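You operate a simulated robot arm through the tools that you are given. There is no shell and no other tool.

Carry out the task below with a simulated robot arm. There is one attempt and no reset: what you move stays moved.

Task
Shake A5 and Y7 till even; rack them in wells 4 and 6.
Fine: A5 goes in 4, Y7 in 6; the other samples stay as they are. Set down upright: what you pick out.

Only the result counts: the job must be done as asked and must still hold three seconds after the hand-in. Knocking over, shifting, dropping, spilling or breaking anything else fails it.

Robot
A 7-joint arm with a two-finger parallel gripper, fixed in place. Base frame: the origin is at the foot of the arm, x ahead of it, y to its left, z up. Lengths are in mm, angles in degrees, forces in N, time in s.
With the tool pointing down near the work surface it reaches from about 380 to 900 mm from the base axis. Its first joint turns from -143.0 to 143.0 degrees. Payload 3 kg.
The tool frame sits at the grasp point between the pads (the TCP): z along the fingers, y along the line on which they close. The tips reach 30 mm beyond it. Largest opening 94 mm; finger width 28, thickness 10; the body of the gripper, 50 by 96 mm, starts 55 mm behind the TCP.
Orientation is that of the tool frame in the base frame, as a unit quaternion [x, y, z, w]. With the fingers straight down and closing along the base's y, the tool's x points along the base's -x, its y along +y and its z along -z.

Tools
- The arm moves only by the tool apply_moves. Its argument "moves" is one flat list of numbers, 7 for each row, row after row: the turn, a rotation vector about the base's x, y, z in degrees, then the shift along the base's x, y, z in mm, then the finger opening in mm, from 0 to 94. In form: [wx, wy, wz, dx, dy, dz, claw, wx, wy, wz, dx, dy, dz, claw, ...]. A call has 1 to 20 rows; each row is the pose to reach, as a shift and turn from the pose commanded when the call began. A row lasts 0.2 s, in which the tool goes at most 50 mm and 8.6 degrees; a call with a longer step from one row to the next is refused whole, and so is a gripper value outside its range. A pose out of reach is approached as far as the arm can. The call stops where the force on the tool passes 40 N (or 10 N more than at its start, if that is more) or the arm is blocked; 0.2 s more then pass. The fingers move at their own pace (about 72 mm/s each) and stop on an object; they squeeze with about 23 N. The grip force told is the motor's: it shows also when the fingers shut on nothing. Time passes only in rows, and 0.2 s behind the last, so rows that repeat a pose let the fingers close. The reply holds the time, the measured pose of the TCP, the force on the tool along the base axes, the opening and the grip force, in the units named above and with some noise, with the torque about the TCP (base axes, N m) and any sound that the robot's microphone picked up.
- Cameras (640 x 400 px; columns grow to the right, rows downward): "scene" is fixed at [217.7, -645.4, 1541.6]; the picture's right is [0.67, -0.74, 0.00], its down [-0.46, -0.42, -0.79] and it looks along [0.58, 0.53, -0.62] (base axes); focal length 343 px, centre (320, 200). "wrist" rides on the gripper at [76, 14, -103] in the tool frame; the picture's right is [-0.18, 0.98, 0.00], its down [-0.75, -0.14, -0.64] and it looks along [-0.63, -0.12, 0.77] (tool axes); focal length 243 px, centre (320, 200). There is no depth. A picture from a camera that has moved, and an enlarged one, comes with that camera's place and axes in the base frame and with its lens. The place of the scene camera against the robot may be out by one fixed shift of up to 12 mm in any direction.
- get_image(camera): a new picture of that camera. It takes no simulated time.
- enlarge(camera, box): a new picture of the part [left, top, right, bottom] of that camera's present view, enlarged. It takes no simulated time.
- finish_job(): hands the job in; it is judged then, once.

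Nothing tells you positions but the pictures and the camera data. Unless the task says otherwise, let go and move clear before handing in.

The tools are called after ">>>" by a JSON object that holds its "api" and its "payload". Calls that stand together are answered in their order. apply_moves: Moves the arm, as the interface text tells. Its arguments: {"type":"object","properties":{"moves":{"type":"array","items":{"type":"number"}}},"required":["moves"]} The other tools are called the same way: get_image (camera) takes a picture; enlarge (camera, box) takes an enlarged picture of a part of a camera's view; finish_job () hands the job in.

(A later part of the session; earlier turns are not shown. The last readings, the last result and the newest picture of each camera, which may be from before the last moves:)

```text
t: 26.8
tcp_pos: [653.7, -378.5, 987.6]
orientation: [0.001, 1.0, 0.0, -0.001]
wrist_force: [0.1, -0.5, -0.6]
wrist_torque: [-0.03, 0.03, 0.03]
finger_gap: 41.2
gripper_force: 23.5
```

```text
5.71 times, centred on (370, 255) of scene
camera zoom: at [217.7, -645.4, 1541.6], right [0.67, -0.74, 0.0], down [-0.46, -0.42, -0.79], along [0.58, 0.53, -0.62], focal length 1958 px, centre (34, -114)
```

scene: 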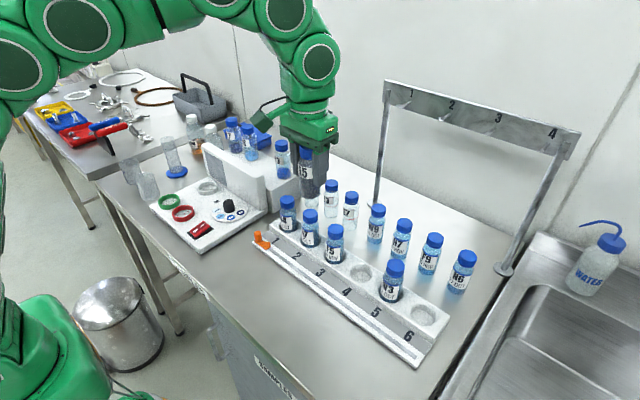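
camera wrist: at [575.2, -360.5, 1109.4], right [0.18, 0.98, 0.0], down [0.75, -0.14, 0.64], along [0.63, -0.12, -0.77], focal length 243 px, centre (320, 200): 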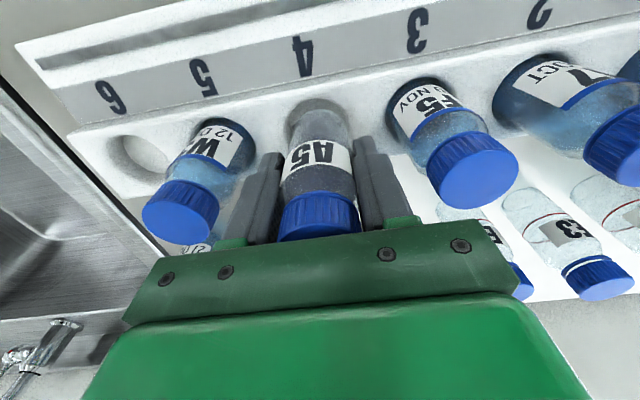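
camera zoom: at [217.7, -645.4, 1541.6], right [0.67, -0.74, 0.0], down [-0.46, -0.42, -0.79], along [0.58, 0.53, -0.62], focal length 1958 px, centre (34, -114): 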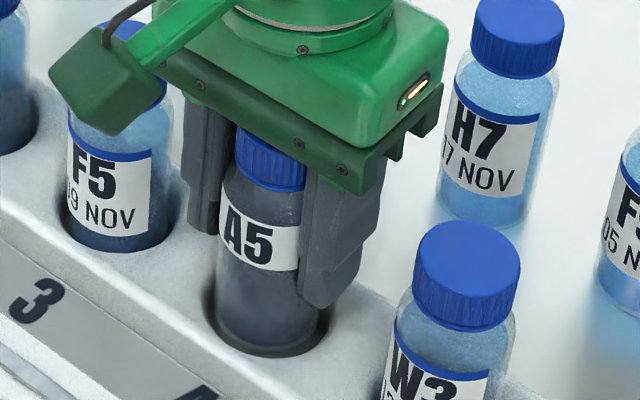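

The vial is entering the well cleanly with no contact forces. Continuing down in small steps.

>>> {"api": "apply_moves", "payload": {"moves": [0, 0, 0, 0, 0, -1.5, 30, 0, 0, 0, 0, 0, -3, 30, 0, 0, 0, 0, 0, -4.5, 30, 0, 0, 0, 0, 0, -6, 30, 0, 0, 0, 0, 0, -6, 30]}}

>>> {"api": "enlarge", "payload": {"camera": "scene", "box": [330, 220, 410, 290]}}

>>> {"api": "get_image", "payload": {"camera": "wrist"}}

```text
t: 28.0
tcp_pos: [654.0, -377.3, 980.4]
orientation: [0.0, 1.0, 0.001, -0.001]
wrist_force: [0.2, -0.3, -1.3]
wrist_torque: [-0.02, -0.02, -0.04]
finger_gap: 41.2
gripper_force: 23.2
```

```text
5.71 times, centred on (370, 255) of scene
camera zoom: at [217.7, -645.4, 1541.6], right [0.67, -0.74, 0.0], down [-0.46, -0.42, -0.79], along [0.58, 0.53, -0.62], focal length 1958 px, centre (34, -114)
```

zoom: 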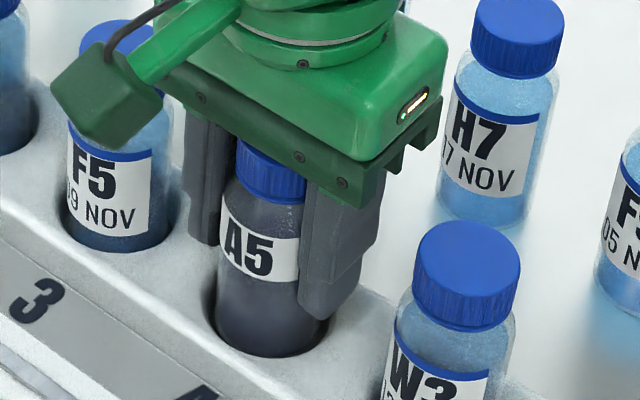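

```text
taken
camera wrist: at [577.9, -363.0, 1083.3], right [0.18, 0.98, 0.0], down [0.75, -0.14, 0.64], along [0.63, -0.12, -0.77], focal length 243 px, centre (320, 200)
```

wrist: 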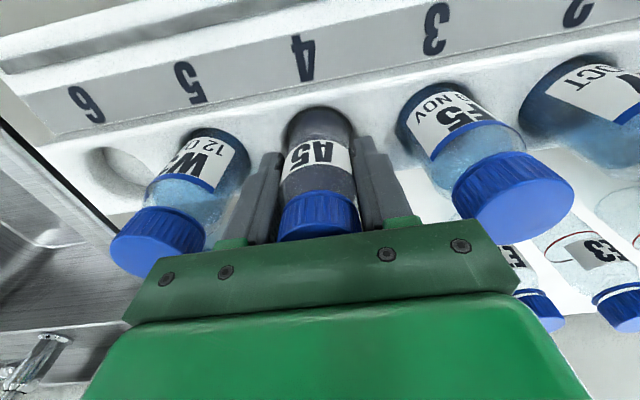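

Still free. Continuing down until contact.

>>> {"api": "apply_moves", "payload": {"moves": [0, 0, 0, 0, 0, -1, 30, 0, 0, 0, 0, 0, -2, 30, 0, 0, 0, 0, 0, -3, 30, 0, 0, 0, 0, 0, -4, 30, 0, 0, 0, 0, 0, -4, 30]}}

>>> {"api": "enlarge", "payload": {"camera": "scene", "box": [330, 220, 410, 290]}}

```text
t: 29.2
tcp_pos: [653.6, -378.9, 976.8]
orientation: [0.0, 1.0, 0.001, 0.0]
wrist_force: [0.8, -0.5, -0.2]
wrist_torque: [0.02, -0.01, 0.02]
finger_gap: 41.3
gripper_force: 23.1
```

```text
5.71 times, centred on (370, 255) of scene
camera zoom: at [217.7, -645.4, 1541.6], right [0.67, -0.74, 0.0], down [-0.46, -0.42, -0.79], along [0.58, 0.53, -0.62], focal length 1958 px, centre (34, -114)
```

zoom: 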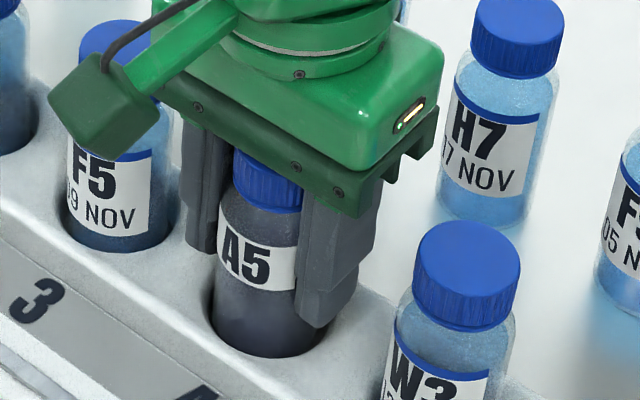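

>>> {"api": "apply_moves", "payload": {"moves": [0, 0, 0, 0, 0, -1, 30, 0, 0, 0, 0, 0, -2, 30, 0, 0, 0, 0, 0, -3, 30, 0, 0, 0, 0, 0, -4, 30, 0, 0, 0, 0, 0, -5, 30, 0, 0, 0, 0, 0, -5, 30]}}

>>> {"api": "enlarge", "payload": {"camera": "scene", "box": [330, 220, 410, 290]}}

>>> {"api": "get_image", "payload": {"camera": "wrist"}}

```text
t: 30.6
tcp_pos: [654.1, -379.6, 974.4]
orientation: [-0.001, 1.0, -0.001, 0.001]
wrist_force: [4.1, 3.5, 20.3]
wrist_torque: [0.27, 0.03, -0.03]
finger_gap: 41.0
gripper_force: 23.2
```

```text
5.71 times, centred on (370, 255) of scene
camera zoom: at [217.7, -645.4, 1541.6], right [0.67, -0.74, 0.0], down [-0.46, -0.42, -0.79], along [0.58, 0.53, -0.62], focal length 1958 px, centre (34, -114)
```

zoom: 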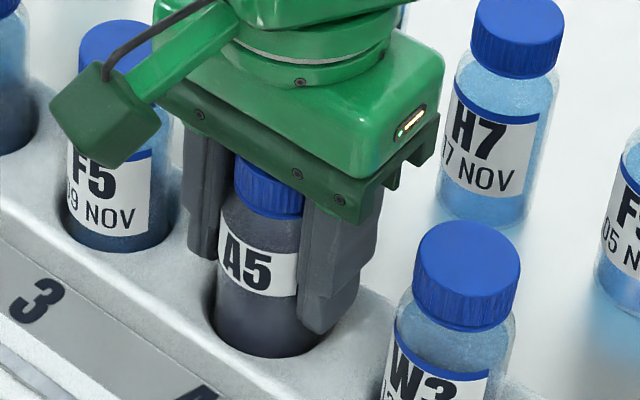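

```text
taken
camera wrist: at [576.9, -363.4, 1075.9], right [0.18, 0.98, 0.0], down [0.75, -0.14, 0.64], along [0.63, -0.12, -0.77], focal length 243 px, centre (320, 200)
```

wrist: 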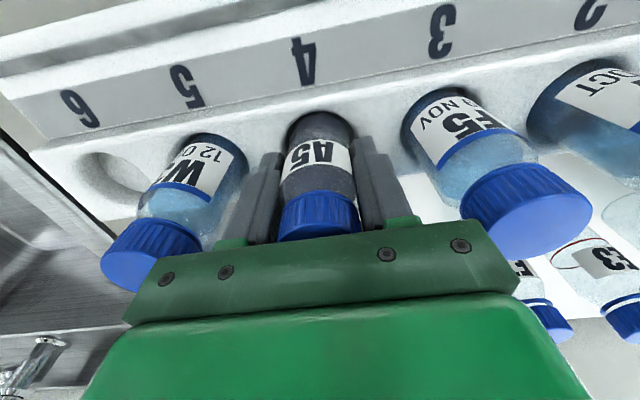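

Contact with the floor of well 4 (20 N upward), and the cap height matches its neighbours. I'll relieve the pressure, open to 58 mm and retreat straight up.

>>> {"api": "apply_moves", "payload": {"moves": [0, 0, 0, 0, 0, 1.5, 30, 0, 0, 0, 0, 0, 2, 30, 0, 0, 0, 0, 0, 2, 46, 0, 0, 0, 0, 0, 2, 52, 0, 0, 0, 0, 0, 2, 58, 0, 0, 0, 0, 0, 2, 58]}}

>>> {"api": "get_image", "payload": {"camera": "wrist"}}

>>> {"api": "enlarge", "payload": {"camera": "scene", "box": [330, 220, 410, 290]}}

```text
t: 32.0
tcp_pos: [651.8, -379.7, 972.8]
orientation: [0.0, 1.0, 0.0, 0.0]
wrist_force: [0.1, -0.2, 0.3]
wrist_torque: [-0.01, 0.0, -0.01]
finger_gap: 58.1
gripper_force: 0.0
```

```text
taken
camera wrist: at [576.1, -363.7, 1076.2], right [0.18, 0.98, 0.0], down [0.75, -0.14, 0.64], along [0.63, -0.12, -0.77], focal length 243 px, centre (320, 200)
```

wrist: 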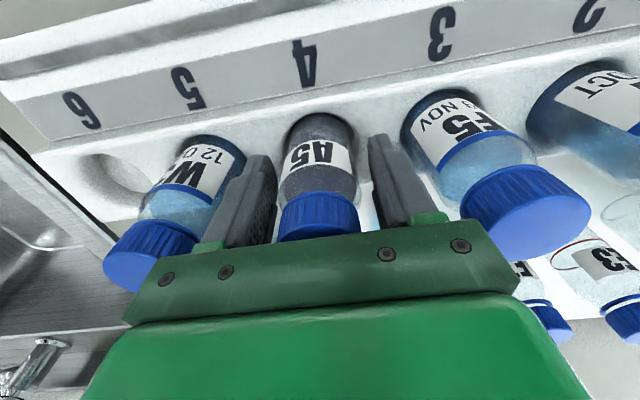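

```text
5.71 times, centred on (370, 255) of scene
camera zoom: at [217.7, -645.4, 1541.6], right [0.67, -0.74, 0.0], down [-0.46, -0.42, -0.79], along [0.58, 0.53, -0.62], focal length 1958 px, centre (34, -114)
```

zoom: 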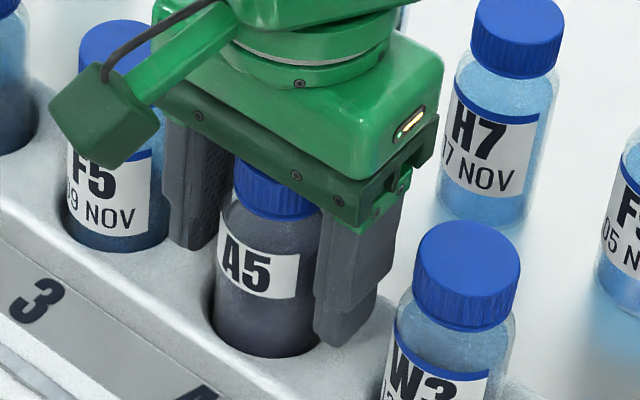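

A5 stands freely in well 4. Retreating straight up.

>>> {"api": "apply_moves", "payload": {"moves": [0, 0, 0, 0, 0, 10, 58, 0, 0, 0, 0, 0, 20, 58, 0, 0, 0, 0, 0, 40, 58, 0, 0, 0, 0, 0, 65, 58, 0, 0, 0, 0, 0, 95, 58, 0, 0, 0, 0, 0, 130, 58, 0, 0, 0, 0, 0, 165, 58, 0, 0, 0, 0, 0, 200, 58, 0, 0, 0, 0, 0, 228, 58, 0, 0, 0, 0, 0, 228, 58]}}

>>> {"api": "get_image", "payload": {"camera": "wrist"}}

>>> {"api": "enlarge", "payload": {"camera": "scene", "box": [310, 190, 450, 310]}}

```text
t: 34.2
tcp_pos: [653.3, -379.9, 1202.1]
orientation: [-0.001, 1.0, 0.0, 0.0]
wrist_force: [-0.5, -0.1, 0.4]
wrist_torque: [0.03, 0.0, -0.02]
finger_gap: 58.1
gripper_force: 0.1
```

```text
taken
camera wrist: at [577.4, -364.6, 1305.0], right [0.18, 0.98, 0.0], down [0.75, -0.14, 0.64], along [0.63, -0.12, -0.77], focal length 243 px, centre (320, 200)
```

wrist: 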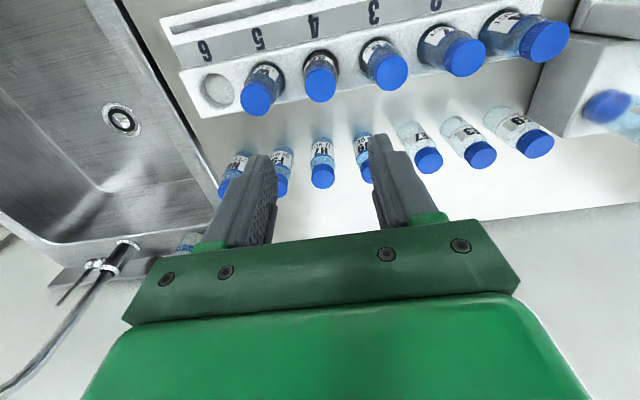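

```text
3.33 times, centred on (380, 250) of scene
camera zoom: at [217.7, -645.4, 1541.6], right [0.67, -0.74, 0.0], down [-0.46, -0.42, -0.79], along [0.58, 0.53, -0.62], focal length 1142 px, centre (120, 33)
```

zoom: 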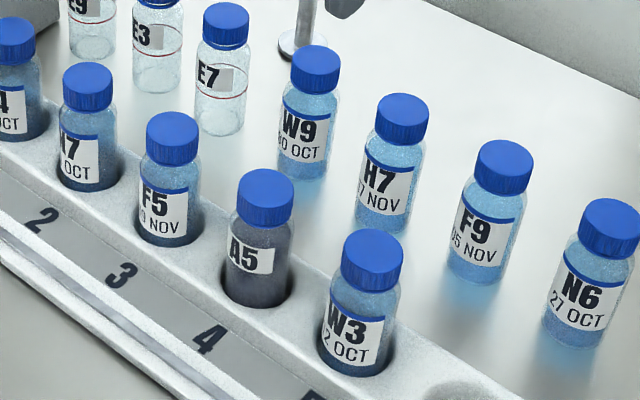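

A5 is upright in well 4 and uniform. I'll grab a good reading of well 6 from here before going for Y7.

>>> {"api": "enlarge", "payload": {"camera": "wrist", "box": [160, 20, 360, 145]}}

>>> {"api": "apply_moves", "payload": {"moves": [0, 0, 0, 0, 20, 0, 58, 0, 0, 0, 6, 60, 0, 58, 0, 0, 0, 12, 100, 0, 58, 0, 0, 0, 18, 140, 0, 58, 0, 0, 0, 24, 180, 0, 58, 0, 0, 0, 30, 220, 0, 58, 0, 0, 0, 36, 260, 0, 58, 0, 0, 0, 42, 300, 0, 58, 0, 0, 0, 48, 340, 0, 58, 0, 0, 0, 54, 380, 0, 58, 0, 0, 0, 60, 420, 0, 58, 0, 0, 0, 66, 460, 0, 58, 0, 0, 0, 72, 500, 0, 60, 0, 0, 0, 78, 530, 0, 60, 0, 0, 0, 84, 552, 0, 60, 0, 0, 0, 89, 565, 0, 60, 0, 0, 0, 89, 565, 0, 60, 0, 0, 0, 89, 565, 0, 60]}}

>>> {"api": "get_image", "payload": {"camera": "wrist"}}

>>> {"api": "enlarge", "payload": {"camera": "wrist", "box": [220, 50, 420, 175]}}

```text
3.20 times, centred on (260, 82) of wrist
camera zoom: at [577.4, -364.6, 1305.0], right [0.18, 0.98, 0.0], down [0.75, -0.14, 0.64], along [0.63, -0.12, -0.77], focal length 776 px, centre (512, 576)
```

zoom: 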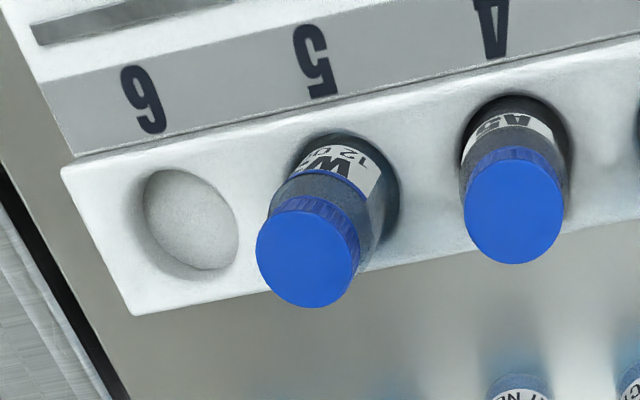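

```text
t: 38.0
tcp_pos: [741.9, 189.3, 1202.5]
orientation: [0.0, 1.0, 0.0, 0.0]
wrist_force: [0.3, -0.2, -0.6]
wrist_torque: [0.0, -0.03, 0.02]
finger_gap: 60.1
gripper_force: 0.1
```

```text
taken
camera wrist: at [665.3, 203.3, 1304.6], right [0.18, 0.98, 0.0], down [0.75, -0.14, 0.64], along [0.63, -0.12, -0.77], focal length 243 px, centre (320, 200)
```

wrist: 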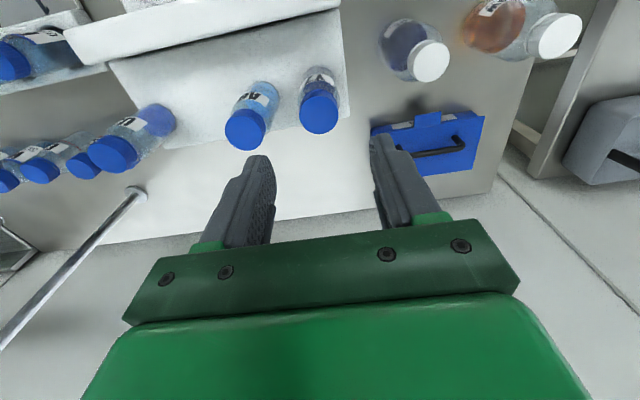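

```text
3.20 times, centred on (320, 112) of wrist
camera zoom: at [665.3, 203.3, 1304.6], right [0.18, 0.98, 0.0], down [0.75, -0.14, 0.64], along [0.63, -0.12, -0.77], focal length 776 px, centre (320, 480)
```

zoom: 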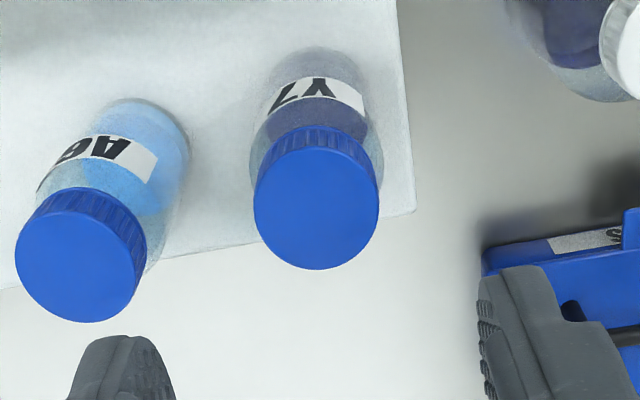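

Y7 is almost on axis, at about (744.5, 187). I'll correct by (+2.5, -1.8) and descend part way.

>>> {"api": "apply_moves", "payload": {"moves": [0, 0, 0, 2.5, -1.8, 0, 60, 0, 0, 0, 2.5, -1.8, -20, 60, 0, 0, 0, 2.5, -1.8, -40, 60, 0, 0, 0, 2.5, -1.8, -60, 60, 0, 0, 0, 2.5, -1.8, -74, 60, 0, 0, 0, 2.5, -1.8, -74, 60]}}

>>> {"api": "get_image", "payload": {"camera": "wrist"}}

```text
t: 39.4
tcp_pos: [743.1, 184.9, 1127.0]
orientation: [0.0, 1.0, -0.001, 0.001]
wrist_force: [-0.8, 0.2, -0.4]
wrist_torque: [0.02, -0.02, 0.0]
finger_gap: 60.0
gripper_force: 0.1
```

```text
taken
camera wrist: at [667.7, 199.6, 1229.0], right [0.18, 0.98, 0.0], down [0.75, -0.14, 0.64], along [0.63, -0.12, -0.77], focal length 243 px, centre (320, 200)
```

wrist: 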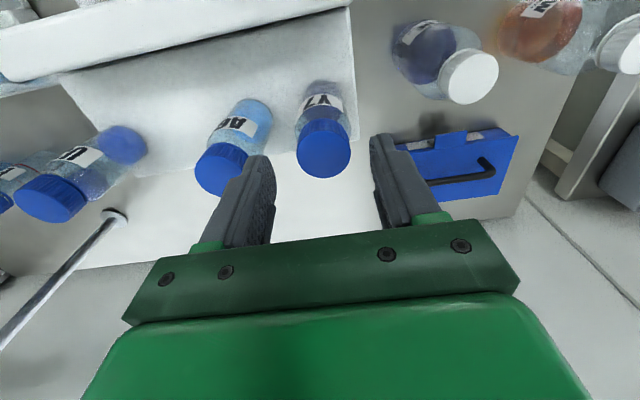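

Well centred; descending around Y7.

>>> {"api": "apply_moves", "payload": {"moves": [0, 0, 0, 0.5, 1, -15, 60, 0, 0, 0, 0.5, 1, -30, 60, 0, 0, 0, 0.5, 1, -45, 60, 0, 0, 0, 0.5, 1, -60, 60, 0, 0, 0, 0.5, 1, -70, 60, 0, 0, 0, 0.5, 1, -78, 60, 0, 0, 0, 0.5, 1, -78, 60]}}

>>> {"api": "get_image", "payload": {"camera": "wrist"}}

>>> {"api": "enlarge", "payload": {"camera": "scene", "box": [190, 80, 318, 180]}}

```text
t: 41.0
tcp_pos: [746.2, 187.3, 1048.9]
orientation: [-0.001, 1.0, -0.001, 0.0]
wrist_force: [-0.4, -0.1, -1.0]
wrist_torque: [-0.02, -0.02, -0.04]
finger_gap: 59.9
gripper_force: 0.0
```

```text
taken
camera wrist: at [668.5, 202.2, 1151.3], right [0.18, 0.98, 0.0], down [0.75, -0.14, 0.64], along [0.63, -0.12, -0.77], focal length 243 px, centre (320, 200)
```

wrist: 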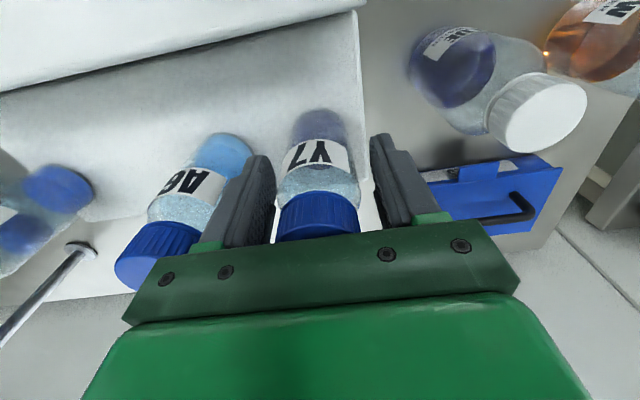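

```text
4.00 times, centred on (254, 130) of scene
camera zoom: at [217.7, -645.4, 1541.6], right [0.67, -0.74, 0.0], down [-0.46, -0.42, -0.79], along [0.58, 0.53, -0.62], focal length 1371 px, centre (584, 480)
```

zoom: 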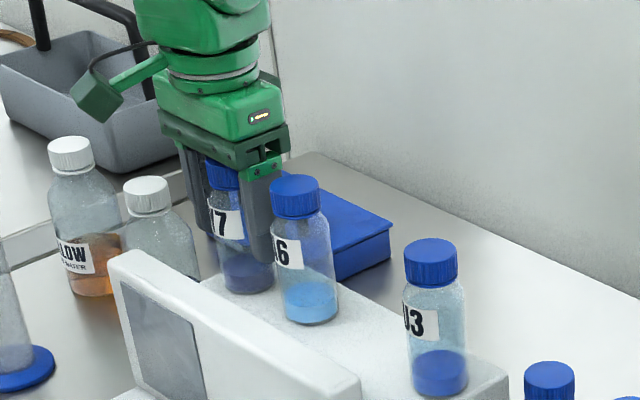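

Y7 is between the fingers with clear gaps. Closing, lifting straight up, and moving to the shaking spot.

>>> {"api": "apply_moves", "payload": {"moves": [0, 0, 0, 0, 0, 0, 50, 0, 0, 0, 0, 0, 0, 30, 0, 0, 0, 0, 0, 0, 30, 0, 0, 0, 0, 0, 0, 30, 0, 0, 0, 0, 0, 10, 30, 0, 0, 0, 0, 0, 20, 30, 0, 0, 0, 0, 0, 45, 30, 0, 0, 0, 0, 0, 70, 30, 0, 0, 0, 0, 0, 100, 30, 0, 0, 0, 0, 0, 130, 30, 0, 0, 0, 0, 0, 160, 30, 0, 0, 0, 0, 0, 160, 30]}}

>>> {"api": "get_image", "payload": {"camera": "wrist"}}

>>> {"api": "get_image", "payload": {"camera": "scene"}}

```text
t: 43.6
tcp_pos: [747.0, 186.2, 1198.0]
orientation: [0.0, 1.0, 0.0, 0.001]
wrist_force: [1.0, 0.1, 0.5]
wrist_torque: [0.02, 0.01, 0.01]
finger_gap: 41.0
gripper_force: 23.0
out of reach, approached as far as the arm can: row 11, 12
```

```text
taken
camera wrist: at [670.6, 201.7, 1301.0], right [0.18, 0.98, 0.0], down [0.75, -0.14, 0.64], along [0.63, -0.12, -0.77], focal length 243 px, centre (320, 200)
```

wrist: 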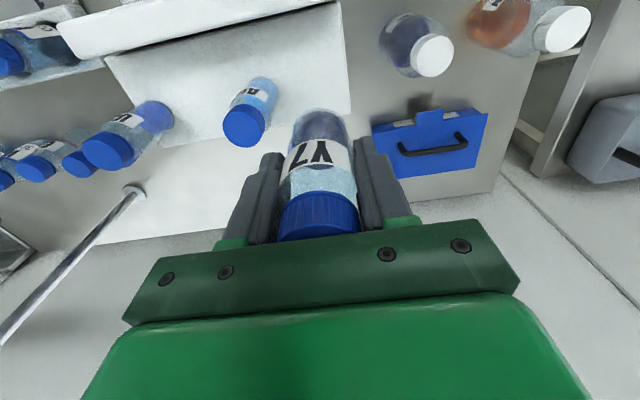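

```text
taken
```

scene: 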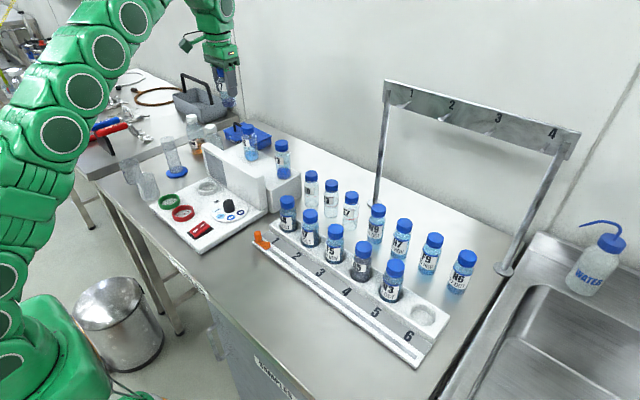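

Y7 is held. Moving to the open shaking spot around (600, -50).

>>> {"api": "apply_moves", "payload": {"moves": [0, 0, 0, -25, 0, 0, 30, 0, 0, 0, -50, -20, 0, 30, 0, 0, 0, -80, -45, 0, 30, 0, 0, 0, -110, -75, 0, 30, 0, 0, 0, -135, -110, 10, 30, 0, 0, 0, -147, -145, 20, 30, 0, 0, 0, -147, -180, 35, 30, 0, 0, 0, -147, -210, 50, 30, 0, 0, 0, -147, -235, 65, 30, 0, 0, 0, -147, -235, 65, 30]}}

>>> {"api": "apply_moves", "payload": {"moves": [0, 0, 0, 0, 0, 40, 30, 0, 0, 0, 0, 0, 0, 30, 0, 0, 0, 0, 0, 40, 30, 0, 0, 0, 0, 0, 0, 30, 0, 0, 0, 0, 0, 40, 30, 0, 0, 0, 0, 0, 0, 30, 0, 0, 0, 0, 0, 40, 30, 0, 0, 0, 0, 0, 0, 30, 0, 0, 0, 0, 0, 40, 30, 0, 0, 0, 0, 0, 0, 30, 0, 0, 0, 0, 0, 40, 30, 0, 0, 0, 0, 0, 0, 30, 0, 0, 0, 0, 0, 40, 30, 0, 0, 0, 0, 0, 0, 30, 0, 0, 0, 0, 0, 40, 30, 0, 0, 0, 0, 0, 0, 30, 0, 0, 0, 0, 0, 40, 30, 0, 0, 0, 0, 0, 0, 30, 0, 0, 0, 0, 0, 0, 30]}}

>>> {"api": "enlarge", "payload": {"camera": "wrist", "box": [280, 90, 360, 200]}}

>>> {"api": "enlarge", "payload": {"camera": "scene", "box": [200, 50, 300, 130]}}

```text
t: 45.8
tcp_pos: [598.3, -51.9, 1265.4]
orientation: [-0.001, 1.0, 0.0, -0.001]
wrist_force: [-0.1, -0.1, -1.4]
wrist_torque: [0.01, 0.02, 0.01]
finger_gap: 41.1
gripper_force: 23.1
```

```text
t: 49.8
tcp_pos: [593.2, -50.0, 1263.0]
orientation: [0.0, 1.0, 0.0, 0.0]
wrist_force: [-0.2, -0.2, -1.2]
wrist_torque: [-0.03, 0.01, 0.02]
finger_gap: 41.1
gripper_force: 22.6
```

```text
3.64 times, centred on (320, 145) of wrist
camera zoom: at [517.1, -34.5, 1365.0], right [0.18, 0.98, 0.0], down [0.75, -0.14, 0.64], along [0.63, -0.12, -0.77], focal length 882 px, centre (320, 400)
```

zoom: 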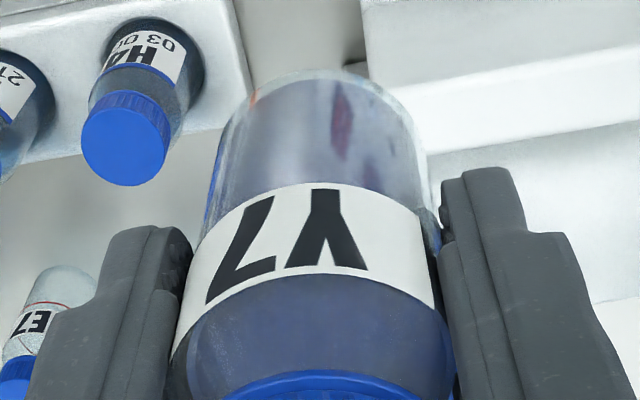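

```text
5.00 times, centred on (250, 90) of scene
camera zoom: at [217.7, -645.4, 1541.6], right [0.67, -0.74, 0.0], down [-0.46, -0.42, -0.79], along [0.58, 0.53, -0.62], focal length 1713 px, centre (670, 750)
```

zoom: 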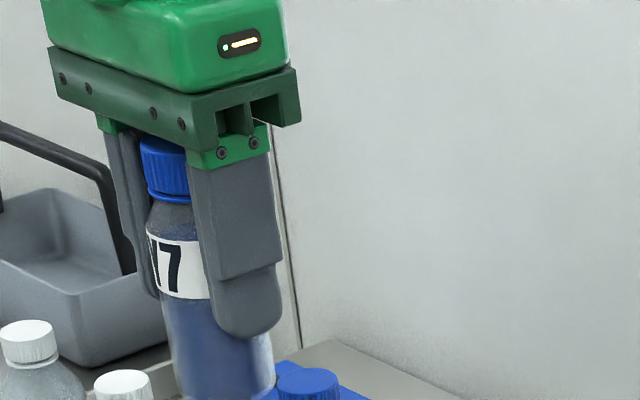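

Y7's content has lifted and become bluish; the shoulder and lower body look slightly different, so I'll shake more and compare.

>>> {"api": "apply_moves", "payload": {"moves": [0, 0, 0, 0, 0, 45, 30, 0, 0, 0, 0, 0, 0, 30, 0, 0, 0, 0, 0, 45, 30, 0, 0, 0, 0, 0, 0, 30, 0, 0, 0, 0, 0, 45, 30, 0, 0, 0, 0, 0, 0, 30, 0, 0, 0, 0, 0, 45, 30, 0, 0, 0, 0, 0, 0, 30, 0, 0, 0, 0, 0, 45, 30, 0, 0, 0, 0, 0, 0, 30, 0, 0, 0, 0, 0, 45, 30, 0, 0, 0, 0, 0, 0, 30, 0, 0, 0, 0, 0, 45, 30, 0, 0, 0, 0, 0, 0, 30, 0, 0, 0, 0, 0, 45, 30, 0, 0, 0, 0, 0, 0, 30, 0, 0, 0, 0, 0, 45, 30, 0, 0, 0, 0, 0, 0, 30, 0, 0, 0, 0, 0, 0, 30]}}

>>> {"api": "enlarge", "payload": {"camera": "wrist", "box": [280, 90, 360, 200]}}

>>> {"api": "enlarge", "payload": {"camera": "scene", "box": [200, 50, 300, 130]}}

```text
t: 53.8
tcp_pos: [597.1, -48.7, 1261.1]
orientation: [0.0, 1.0, 0.0, 0.0]
wrist_force: [0.2, -0.1, -1.0]
wrist_torque: [0.02, 0.02, 0.01]
finger_gap: 41.2
gripper_force: 22.7
```

```text
3.64 times, centred on (320, 145) of wrist
camera zoom: at [520.7, -34.5, 1363.0], right [0.18, 0.98, 0.0], down [0.75, -0.14, 0.64], along [0.63, -0.12, -0.77], focal length 882 px, centre (320, 400)
```

zoom: 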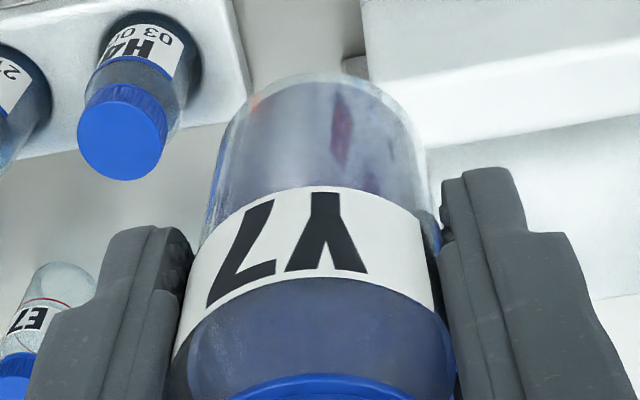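

```text
5.00 times, centred on (250, 90) of scene
camera zoom: at [217.7, -645.4, 1541.6], right [0.67, -0.74, 0.0], down [-0.46, -0.42, -0.79], along [0.58, 0.53, -0.62], focal length 1713 px, centre (670, 750)
```

zoom: 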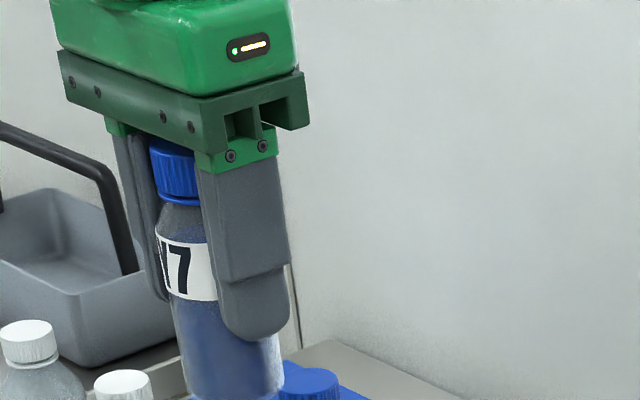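

No further change, so Y7 is even too. Carrying it at height over to well 6 near (653, -530).

>>> {"api": "apply_moves", "payload": {"moves": [0, 0, 0, 5, -25, 0, 30, 0, 0, 0, 10, -60, -10, 30, 0, 0, 0, 15, -100, -20, 30, 0, 0, 0, 20, -140, -30, 30, 0, 0, 0, 25, -180, -40, 30, 0, 0, 0, 30, -220, -50, 30, 0, 0, 0, 35, -260, -60, 30, 0, 0, 0, 40, -300, -60, 30, 0, 0, 0, 45, -340, -60, 30, 0, 0, 0, 50, -380, -60, 30, 0, 0, 0, 54, -420, -60, 30, 0, 0, 0, 56, -455, -70, 30, 0, 0, 0, 56, -481, -90, 30, 0, 0, 0, 56, -481, -120, 30, 0, 0, 0, 56, -481, -120, 30, 0, 0, 0, 56, -481, -120, 30]}}

>>> {"api": "get_image", "payload": {"camera": "wrist"}}

>>> {"api": "enlarge", "payload": {"camera": "wrist", "box": [220, 30, 420, 155]}}

>>> {"api": "get_image", "payload": {"camera": "scene"}}

```text
t: 57.2
tcp_pos: [630.9, -503.3, 1131.2]
orientation: [-0.001, 1.0, 0.0, -0.001]
wrist_force: [-0.5, -0.1, -1.2]
wrist_torque: [0.02, 0.01, -0.01]
finger_gap: 41.2
gripper_force: 22.9
out of reach, approached as far as the arm can: row 10, 11, 12, 13, 14, 15, 16
```

```text
taken
camera wrist: at [555.0, -489.2, 1233.9], right [0.18, 0.98, 0.0], down [0.75, -0.14, 0.64], along [0.63, -0.12, -0.77], focal length 243 px, centre (320, 200)
```

wrist: 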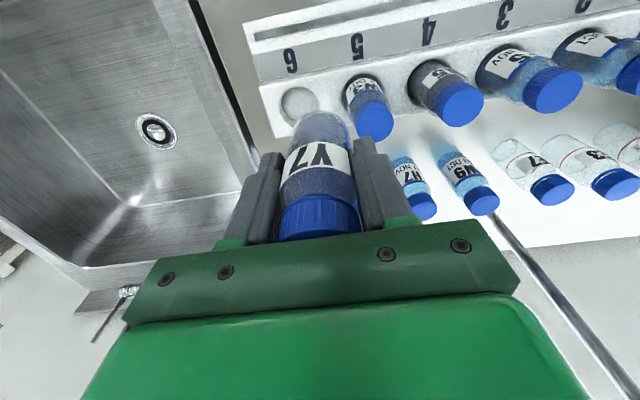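

```text
3.20 times, centred on (320, 92) of wrist
camera zoom: at [555.0, -489.2, 1233.9], right [0.18, 0.98, 0.0], down [0.75, -0.14, 0.64], along [0.63, -0.12, -0.77], focal length 776 px, centre (320, 544)
```

zoom: 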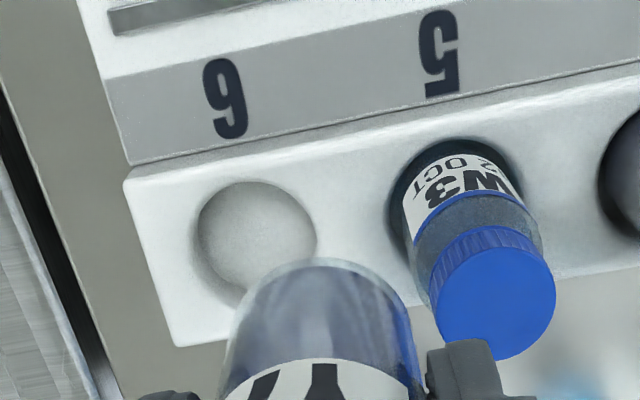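

```text
taken
```

scene: 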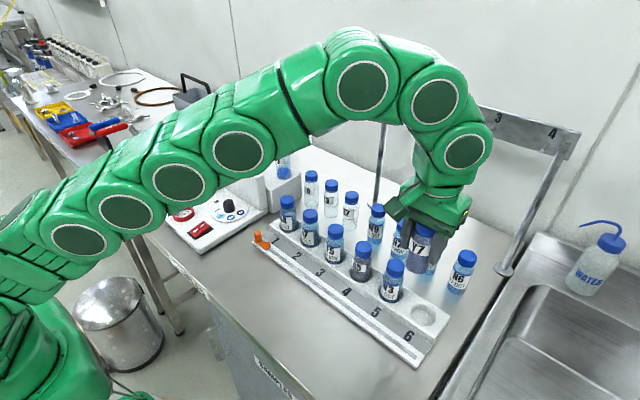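

The straight approach at this height is out of reach. I'll back off toward the base, lower to z≈1045 in front of the rack (nothing tall there), then move forward over well 6, where the reach is longer.

>>> {"api": "apply_moves", "payload": {"moves": [0, 0, 0, -25, 0, 0, 30, 0, 0, 0, -50, -5, 0, 30, 0, 0, 0, -60, -15, -15, 30, 0, 0, 0, -60, -27, -35, 30, 0, 0, 0, -60, -27, -55, 30, 0, 0, 0, -60, -27, -75, 30, 0, 0, 0, -60, -27, -88, 30, 0, 0, 0, -60, -27, -88, 30, 0, 0, 0, -60, -27, -88, 30]}}

>>> {"api": "get_image", "payload": {"camera": "wrist"}}

>>> {"api": "get_image", "payload": {"camera": "scene"}}

```text
t: 59.2
tcp_pos: [577.1, -530.3, 1041.7]
orientation: [0.0, 1.0, 0.0, 0.0]
wrist_force: [0.3, 0.1, -1.0]
wrist_torque: [-0.02, -0.01, 0.01]
finger_gap: 41.1
gripper_force: 22.8
```

```text
taken
camera wrist: at [500.2, -514.9, 1144.3], right [0.18, 0.98, 0.0], down [0.75, -0.14, 0.64], along [0.63, -0.12, -0.77], focal length 243 px, centre (320, 200)
```

wrist: 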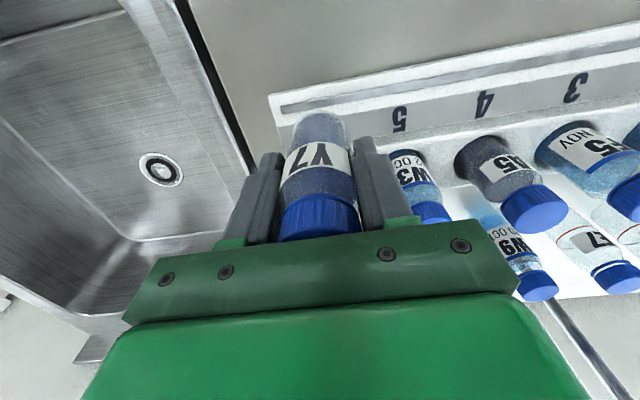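

```text
taken
```

scene: 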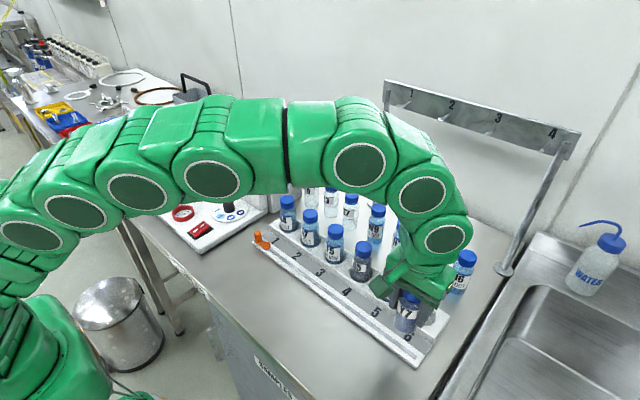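

Now forward over well 6, at z≈1033.

>>> {"api": "apply_moves", "payload": {"moves": [0, 0, 0, 0, 0, -8, 30, 0, 0, 0, 18, 0, -8, 30, 0, 0, 0, 36, 0, -8, 30, 0, 0, 0, 54, 0, -8, 30, 0, 0, 0, 68, 0, -8, 30, 0, 0, 0, 76, 0, -8, 30, 0, 0, 0, 76, 0, -8, 30, 0, 0, 0, 76, 0, -8, 30]}}

>>> {"api": "get_image", "payload": {"camera": "wrist"}}

>>> {"api": "enlarge", "payload": {"camera": "wrist", "box": [220, 30, 420, 155]}}

>>> {"api": "enlarge", "payload": {"camera": "scene", "box": [370, 240, 480, 340]}}

```text
t: 61.0
tcp_pos: [651.8, -529.1, 1034.8]
orientation: [-0.001, 1.0, 0.0, -0.001]
wrist_force: [-0.7, 0.2, 0.0]
wrist_torque: [-0.03, 0.01, -0.01]
finger_gap: 40.7
gripper_force: 23.1
```

```text
taken
camera wrist: at [575.8, -513.8, 1136.7], right [0.18, 0.98, 0.0], down [0.75, -0.14, 0.64], along [0.63, -0.12, -0.77], focal length 243 px, centre (320, 200)
```

wrist: 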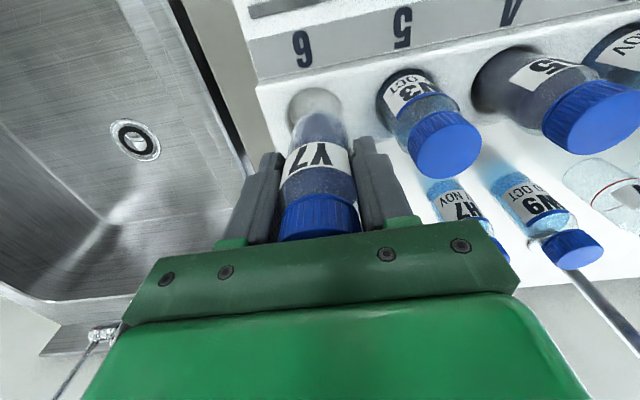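

```text
3.20 times, centred on (320, 92) of wrist
camera zoom: at [575.8, -513.8, 1136.7], right [0.18, 0.98, 0.0], down [0.75, -0.14, 0.64], along [0.63, -0.12, -0.77], focal length 776 px, centre (320, 544)
```

zoom: 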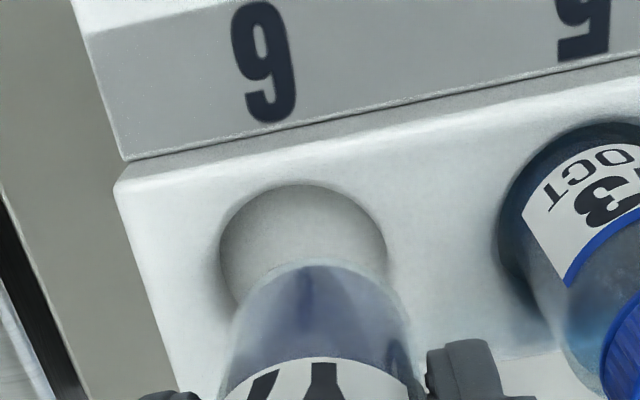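

```text
4.00 times, centred on (425, 290) of scene
camera zoom: at [217.7, -645.4, 1541.6], right [0.67, -0.74, 0.0], down [-0.46, -0.42, -0.79], along [0.58, 0.53, -0.62], focal length 1371 px, centre (-100, -160)
```

zoom: 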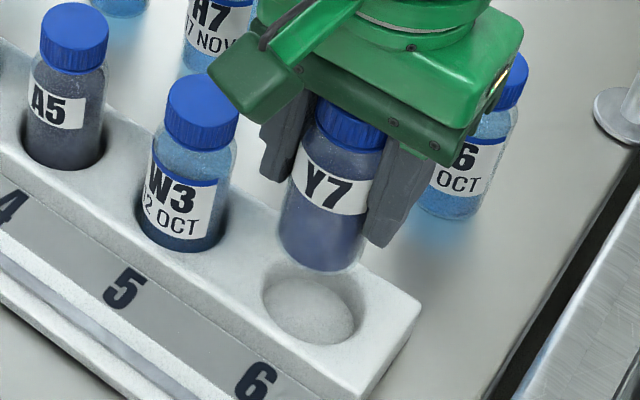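

Well 6's centre is about 4 mm further toward -y and 1.5 mm in +x. Correcting and lowering to just above the rim.

>>> {"api": "apply_moves", "payload": {"moves": [0, 0, 0, 1.5, -4, 0, 30, 0, 0, 0, 1.5, -4, -10, 30, 0, 0, 0, 1.5, -4, -20, 30, 0, 0, 0, 1.5, -4, -30, 30, 0, 0, 0, 1.5, -4, -34, 30, 0, 0, 0, 1.5, -4, -34, 30, 0, 0, 0, 1.5, -4, -34, 30]}}

>>> {"api": "enlarge", "payload": {"camera": "wrist", "box": [220, 30, 420, 155]}}

>>> {"api": "enlarge", "payload": {"camera": "scene", "box": [380, 250, 460, 330]}}

```text
t: 62.6
tcp_pos: [653.6, -533.4, 998.7]
orientation: [0.0, 1.0, 0.0, 0.001]
wrist_force: [0.5, -0.2, -0.4]
wrist_torque: [0.0, -0.03, -0.03]
finger_gap: 41.2
gripper_force: 22.7
```

```text
3.20 times, centred on (320, 92) of wrist
camera zoom: at [577.2, -518.5, 1101.4], right [0.18, 0.98, 0.0], down [0.75, -0.14, 0.64], along [0.63, -0.12, -0.77], focal length 776 px, centre (320, 544)
```

zoom: 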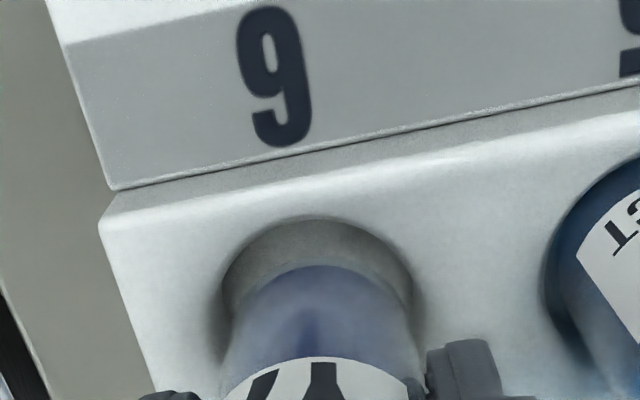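

```text
5.00 times, centred on (420, 290) of scene
camera zoom: at [217.7, -645.4, 1541.6], right [0.67, -0.74, 0.0], down [-0.46, -0.42, -0.79], along [0.58, 0.53, -0.62], focal length 1713 px, centre (-180, -250)
```

zoom: 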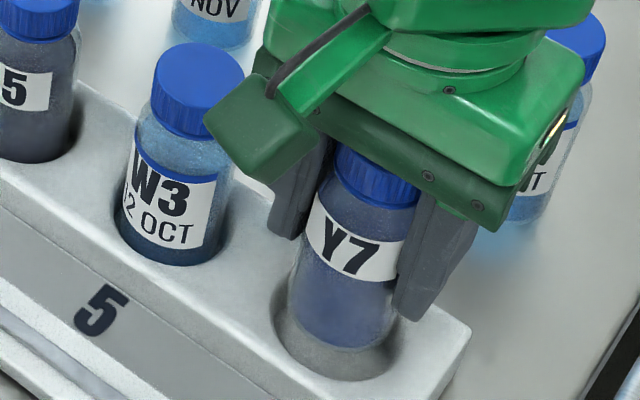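

Alignment matches what worked at well 4. Lowering slowly.

>>> {"api": "apply_moves", "payload": {"moves": [0, 0, 0, 0, -0.3, -2, 30, 0, 0, 0, 0, -0.3, -4, 30, 0, 0, 0, 0, -0.3, -6, 30, 0, 0, 0, 0, -0.3, -8, 30, 0, 0, 0, 0, -0.3, -10, 30, 0, 0, 0, 0, -0.3, -12, 30, 0, 0, 0, 0, -0.3, -14, 30, 0, 0, 0, 0, -0.3, -16, 30, 0, 0, 0, 0, -0.3, -16, 30]}}

>>> {"api": "enlarge", "payload": {"camera": "wrist", "box": [220, 30, 420, 155]}}

>>> {"api": "enlarge", "payload": {"camera": "scene", "box": [380, 250, 460, 330]}}

```text
t: 64.6
tcp_pos: [652.6, -534.6, 981.3]
orientation: [-0.002, 1.0, 0.001, 0.0]
wrist_force: [-0.4, 0.5, -1.2]
wrist_torque: [-0.01, -0.02, 0.03]
finger_gap: 41.1
gripper_force: 22.8
```

```text
3.20 times, centred on (320, 92) of wrist
camera zoom: at [576.1, -519.1, 1085.0], right [0.18, 0.98, 0.0], down [0.75, -0.14, 0.64], along [0.63, -0.12, -0.77], focal length 776 px, centre (320, 544)
```

zoom: 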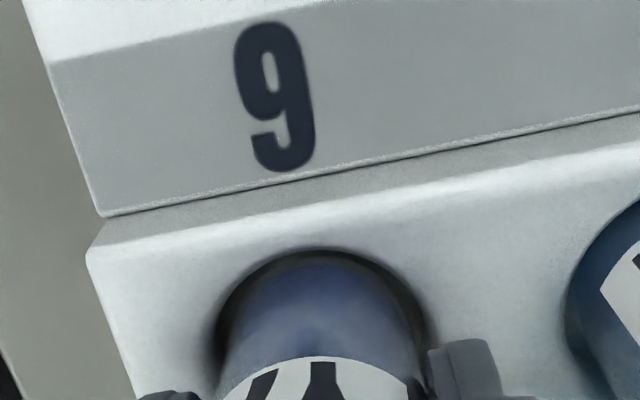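

```text
5.00 times, centred on (420, 290) of scene
camera zoom: at [217.7, -645.4, 1541.6], right [0.67, -0.74, 0.0], down [-0.46, -0.42, -0.79], along [0.58, 0.53, -0.62], focal length 1713 px, centre (-180, -250)
```

zoom: 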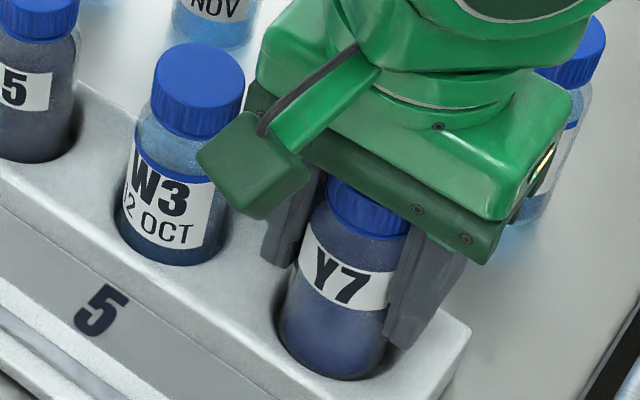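

Inside the well with a small clearance all round; nudging +0.7 in x and lowering to contact.

>>> {"api": "apply_moves", "payload": {"moves": [0, 0, 0, 0.7, 0, -1, 30, 0, 0, 0, 0.7, 0, -2, 30, 0, 0, 0, 0.7, 0, -3, 30, 0, 0, 0, 0.7, 0, -4, 30, 0, 0, 0, 0.7, 0, -5, 30, 0, 0, 0, 0.7, 0, -5, 30]}}

```text
t: 66.0
tcp_pos: [653.5, -535.3, 977.5]
orientation: [0.0, 1.0, 0.0, 0.0]
wrist_force: [0.1, -0.4, -0.6]
wrist_torque: [-0.01, -0.02, 0.01]
finger_gap: 41.2
gripper_force: 23.1
```

No contact yet at z≈977; A5 touched down at about 974. Two to three more millimetres.

>>> {"api": "apply_moves", "payload": {"moves": [0, 0, 0, 0, 0, -1, 30, 0, 0, 0, 0, 0, -2, 30, 0, 0, 0, 0, 0, -2.5, 30, 0, 0, 0, 0, 0, -2.5, 30]}}

```text
t: 67.0
tcp_pos: [653.6, -534.8, 974.9]
orientation: [0.0, 1.0, 0.0, 0.0]
wrist_force: [-0.1, 0.5, -1.0]
wrist_torque: [-0.02, 0.0, 0.02]
finger_gap: 41.1
gripper_force: 22.0
```

>>> {"api": "apply_moves", "payload": {"moves": [0, 0, 0, 0, 0, -1, 30, 0, 0, 0, 0, 0, -1.5, 30, 0, 0, 0, 0, 0, -1.5, 30]}}

```text
t: 67.8
tcp_pos: [655.2, -534.5, 973.1]
orientation: [-0.002, 1.0, 0.0, 0.0]
wrist_force: [0.5, 0.2, -0.5]
wrist_torque: [-0.01, 0.0, -0.03]
finger_gap: 40.7
gripper_force: 23.2
```

>>> {"api": "apply_moves", "payload": {"moves": [0, 0, 0, 0, 0, -1, 30, 0, 0, 0, 0, 0, -1.5, 30, 0, 0, 0, 0, 0, -1.5, 30]}}

>>> {"api": "enlarge", "payload": {"camera": "wrist", "box": [220, 30, 420, 155]}}

>>> {"api": "enlarge", "payload": {"camera": "scene", "box": [380, 250, 460, 330]}}

```text
t: 68.6
tcp_pos: [653.4, -534.1, 973.0]
orientation: [-0.001, 1.0, 0.0, -0.001]
wrist_force: [1.8, 0.9, 5.6]
wrist_torque: [0.05, -0.02, -0.01]
finger_gap: 41.1
gripper_force: 23.4
```

```text
3.20 times, centred on (320, 92) of wrist
camera zoom: at [576.7, -519.4, 1075.0], right [0.18, 0.98, 0.0], down [0.75, -0.14, 0.64], along [0.63, -0.12, -0.77], focal length 776 px, centre (320, 544)
```

zoom: 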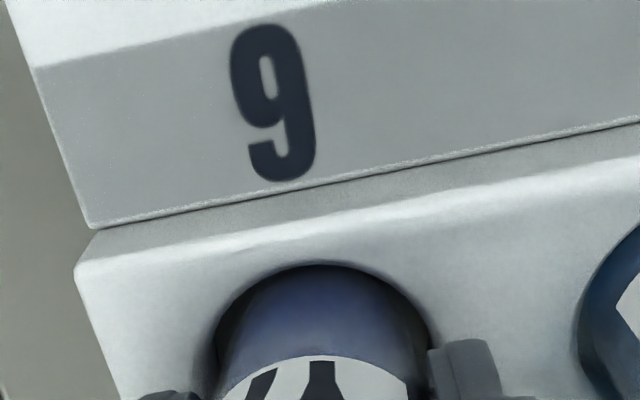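

```text
5.00 times, centred on (420, 290) of scene
camera zoom: at [217.7, -645.4, 1541.6], right [0.67, -0.74, 0.0], down [-0.46, -0.42, -0.79], along [0.58, 0.53, -0.62], focal length 1713 px, centre (-180, -250)
```

zoom: 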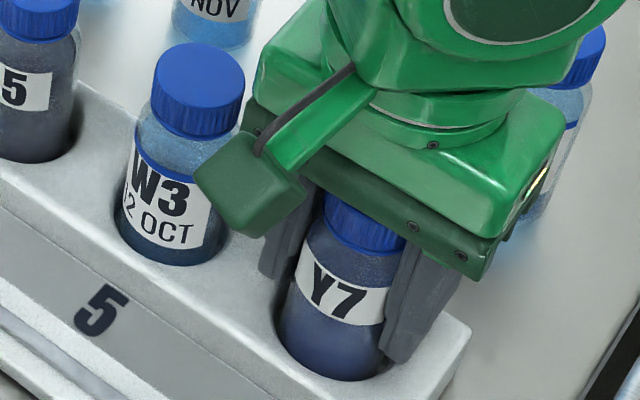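

Floor contact (5.6 N) at z≈973. Releasing to 58 mm.

>>> {"api": "apply_moves", "payload": {"moves": [0, 0, 0, 0, 0, 0.4, 30, 0, 0, 0, 0, 0, 0.4, 46, 0, 0, 0, 0, 0, 0.4, 52, 0, 0, 0, 0, 0, 0.4, 58, 0, 0, 0, 0, 0, 0.4, 58]}}

>>> {"api": "get_image", "payload": {"camera": "wrist"}}

>>> {"api": "enlarge", "payload": {"camera": "scene", "box": [380, 250, 460, 330]}}

```text
t: 69.8
tcp_pos: [652.8, -534.2, 973.0]
orientation: [-0.001, 1.0, 0.0, 0.0]
wrist_force: [-0.1, 0.4, -0.2]
wrist_torque: [-0.01, 0.03, 0.02]
finger_gap: 57.9
gripper_force: 0.0
```

```text
taken
camera wrist: at [576.7, -519.4, 1075.0], right [0.18, 0.98, 0.0], down [0.75, -0.14, 0.64], along [0.63, -0.12, -0.77], focal length 243 px, centre (320, 200)
```

wrist: 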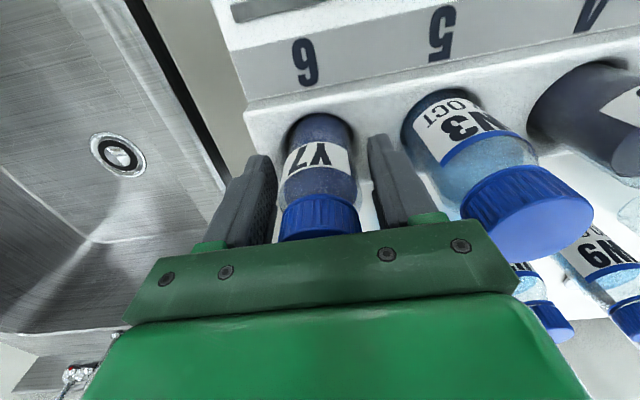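

```text
5.00 times, centred on (420, 290) of scene
camera zoom: at [217.7, -645.4, 1541.6], right [0.67, -0.74, 0.0], down [-0.46, -0.42, -0.79], along [0.58, 0.53, -0.62], focal length 1713 px, centre (-180, -250)
```

zoom: 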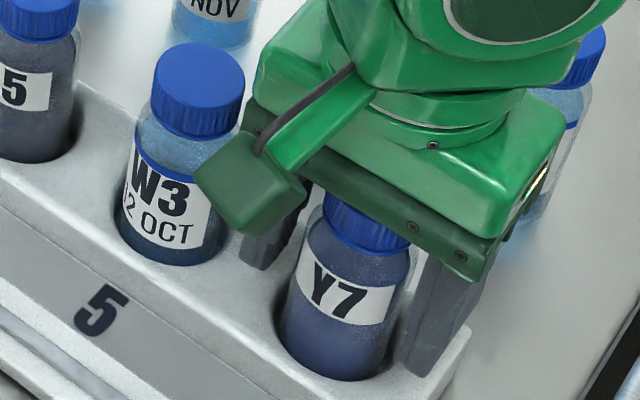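

Y7 stands free in well 6. Retreating up, then toward the base (the fingers are open along x).

>>> {"api": "apply_moves", "payload": {"moves": [0, 0, 0, 0, 0, 10, 58, 0, 0, 0, 0, 0, 20, 58, 0, 0, 0, 0, 0, 35, 58, 0, 0, 0, 0, 0, 50, 58, 0, 0, 0, 0, 0, 65, 58, 0, 0, 0, -20, 0, 70, 58, 0, 0, 0, -45, 0, 75, 58, 0, 0, 0, -75, 0, 85, 58, 0, 0, 0, -105, 0, 110, 58, 0, 0, 0, -130, 20, 140, 58, 0, 0, 0, -150, 45, 175, 58, 0, 0, 0, -160, 75, 210, 58, 0, 0, 0, -170, 105, 240, 58, 0, 0, 0, -170, 140, 260, 58, 0, 0, 0, -170, 175, 260, 58, 0, 0, 0, -170, 210, 260, 58, 0, 0, 0, -170, 245, 260, 58, 0, 0, 0, -170, 280, 260, 58, 0, 0, 0, -170, 300, 260, 58]}}

>>> {"api": "get_image", "payload": {"camera": "scene"}}

>>> {"api": "get_image", "payload": {"camera": "wrist"}}

>>> {"api": "enlarge", "payload": {"camera": "scene", "box": [310, 220, 470, 340]}}

```text
t: 73.8
tcp_pos: [485.7, -233.0, 1231.7]
orientation: [-0.002, 1.0, 0.0, -0.001]
wrist_force: [0.4, 0.3, -0.2]
wrist_torque: [0.01, 0.0, 0.03]
finger_gap: 58.4
gripper_force: 0.1
```

```text
taken
```

scene: 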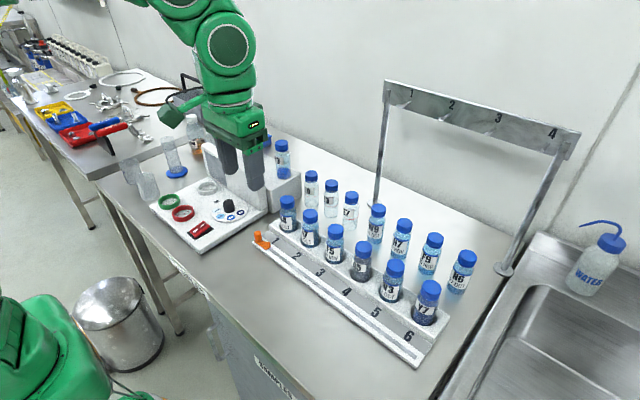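

```text
taken
camera wrist: at [409.6, -217.5, 1333.1], right [0.18, 0.98, 0.0], down [0.75, -0.14, 0.64], along [0.63, -0.12, -0.77], focal length 243 px, centre (320, 200)
```

wrist: 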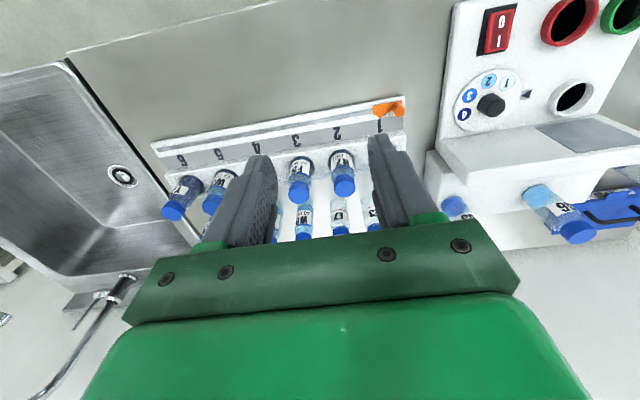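

```text
3.33 times, centred on (390, 280) of scene
camera zoom: at [217.7, -645.4, 1541.6], right [0.67, -0.74, 0.0], down [-0.46, -0.42, -0.79], along [0.58, 0.53, -0.62], focal length 1142 px, centre (87, -67)
```

zoom: 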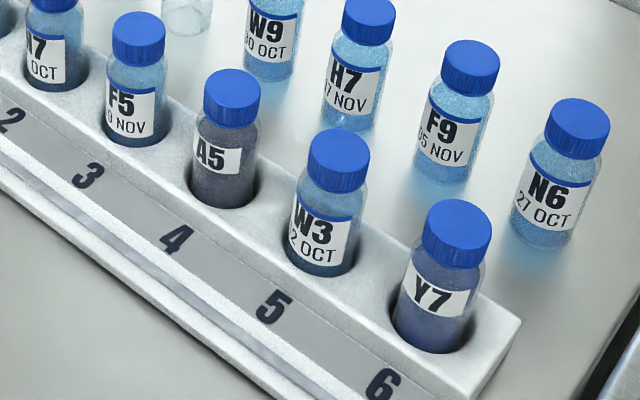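

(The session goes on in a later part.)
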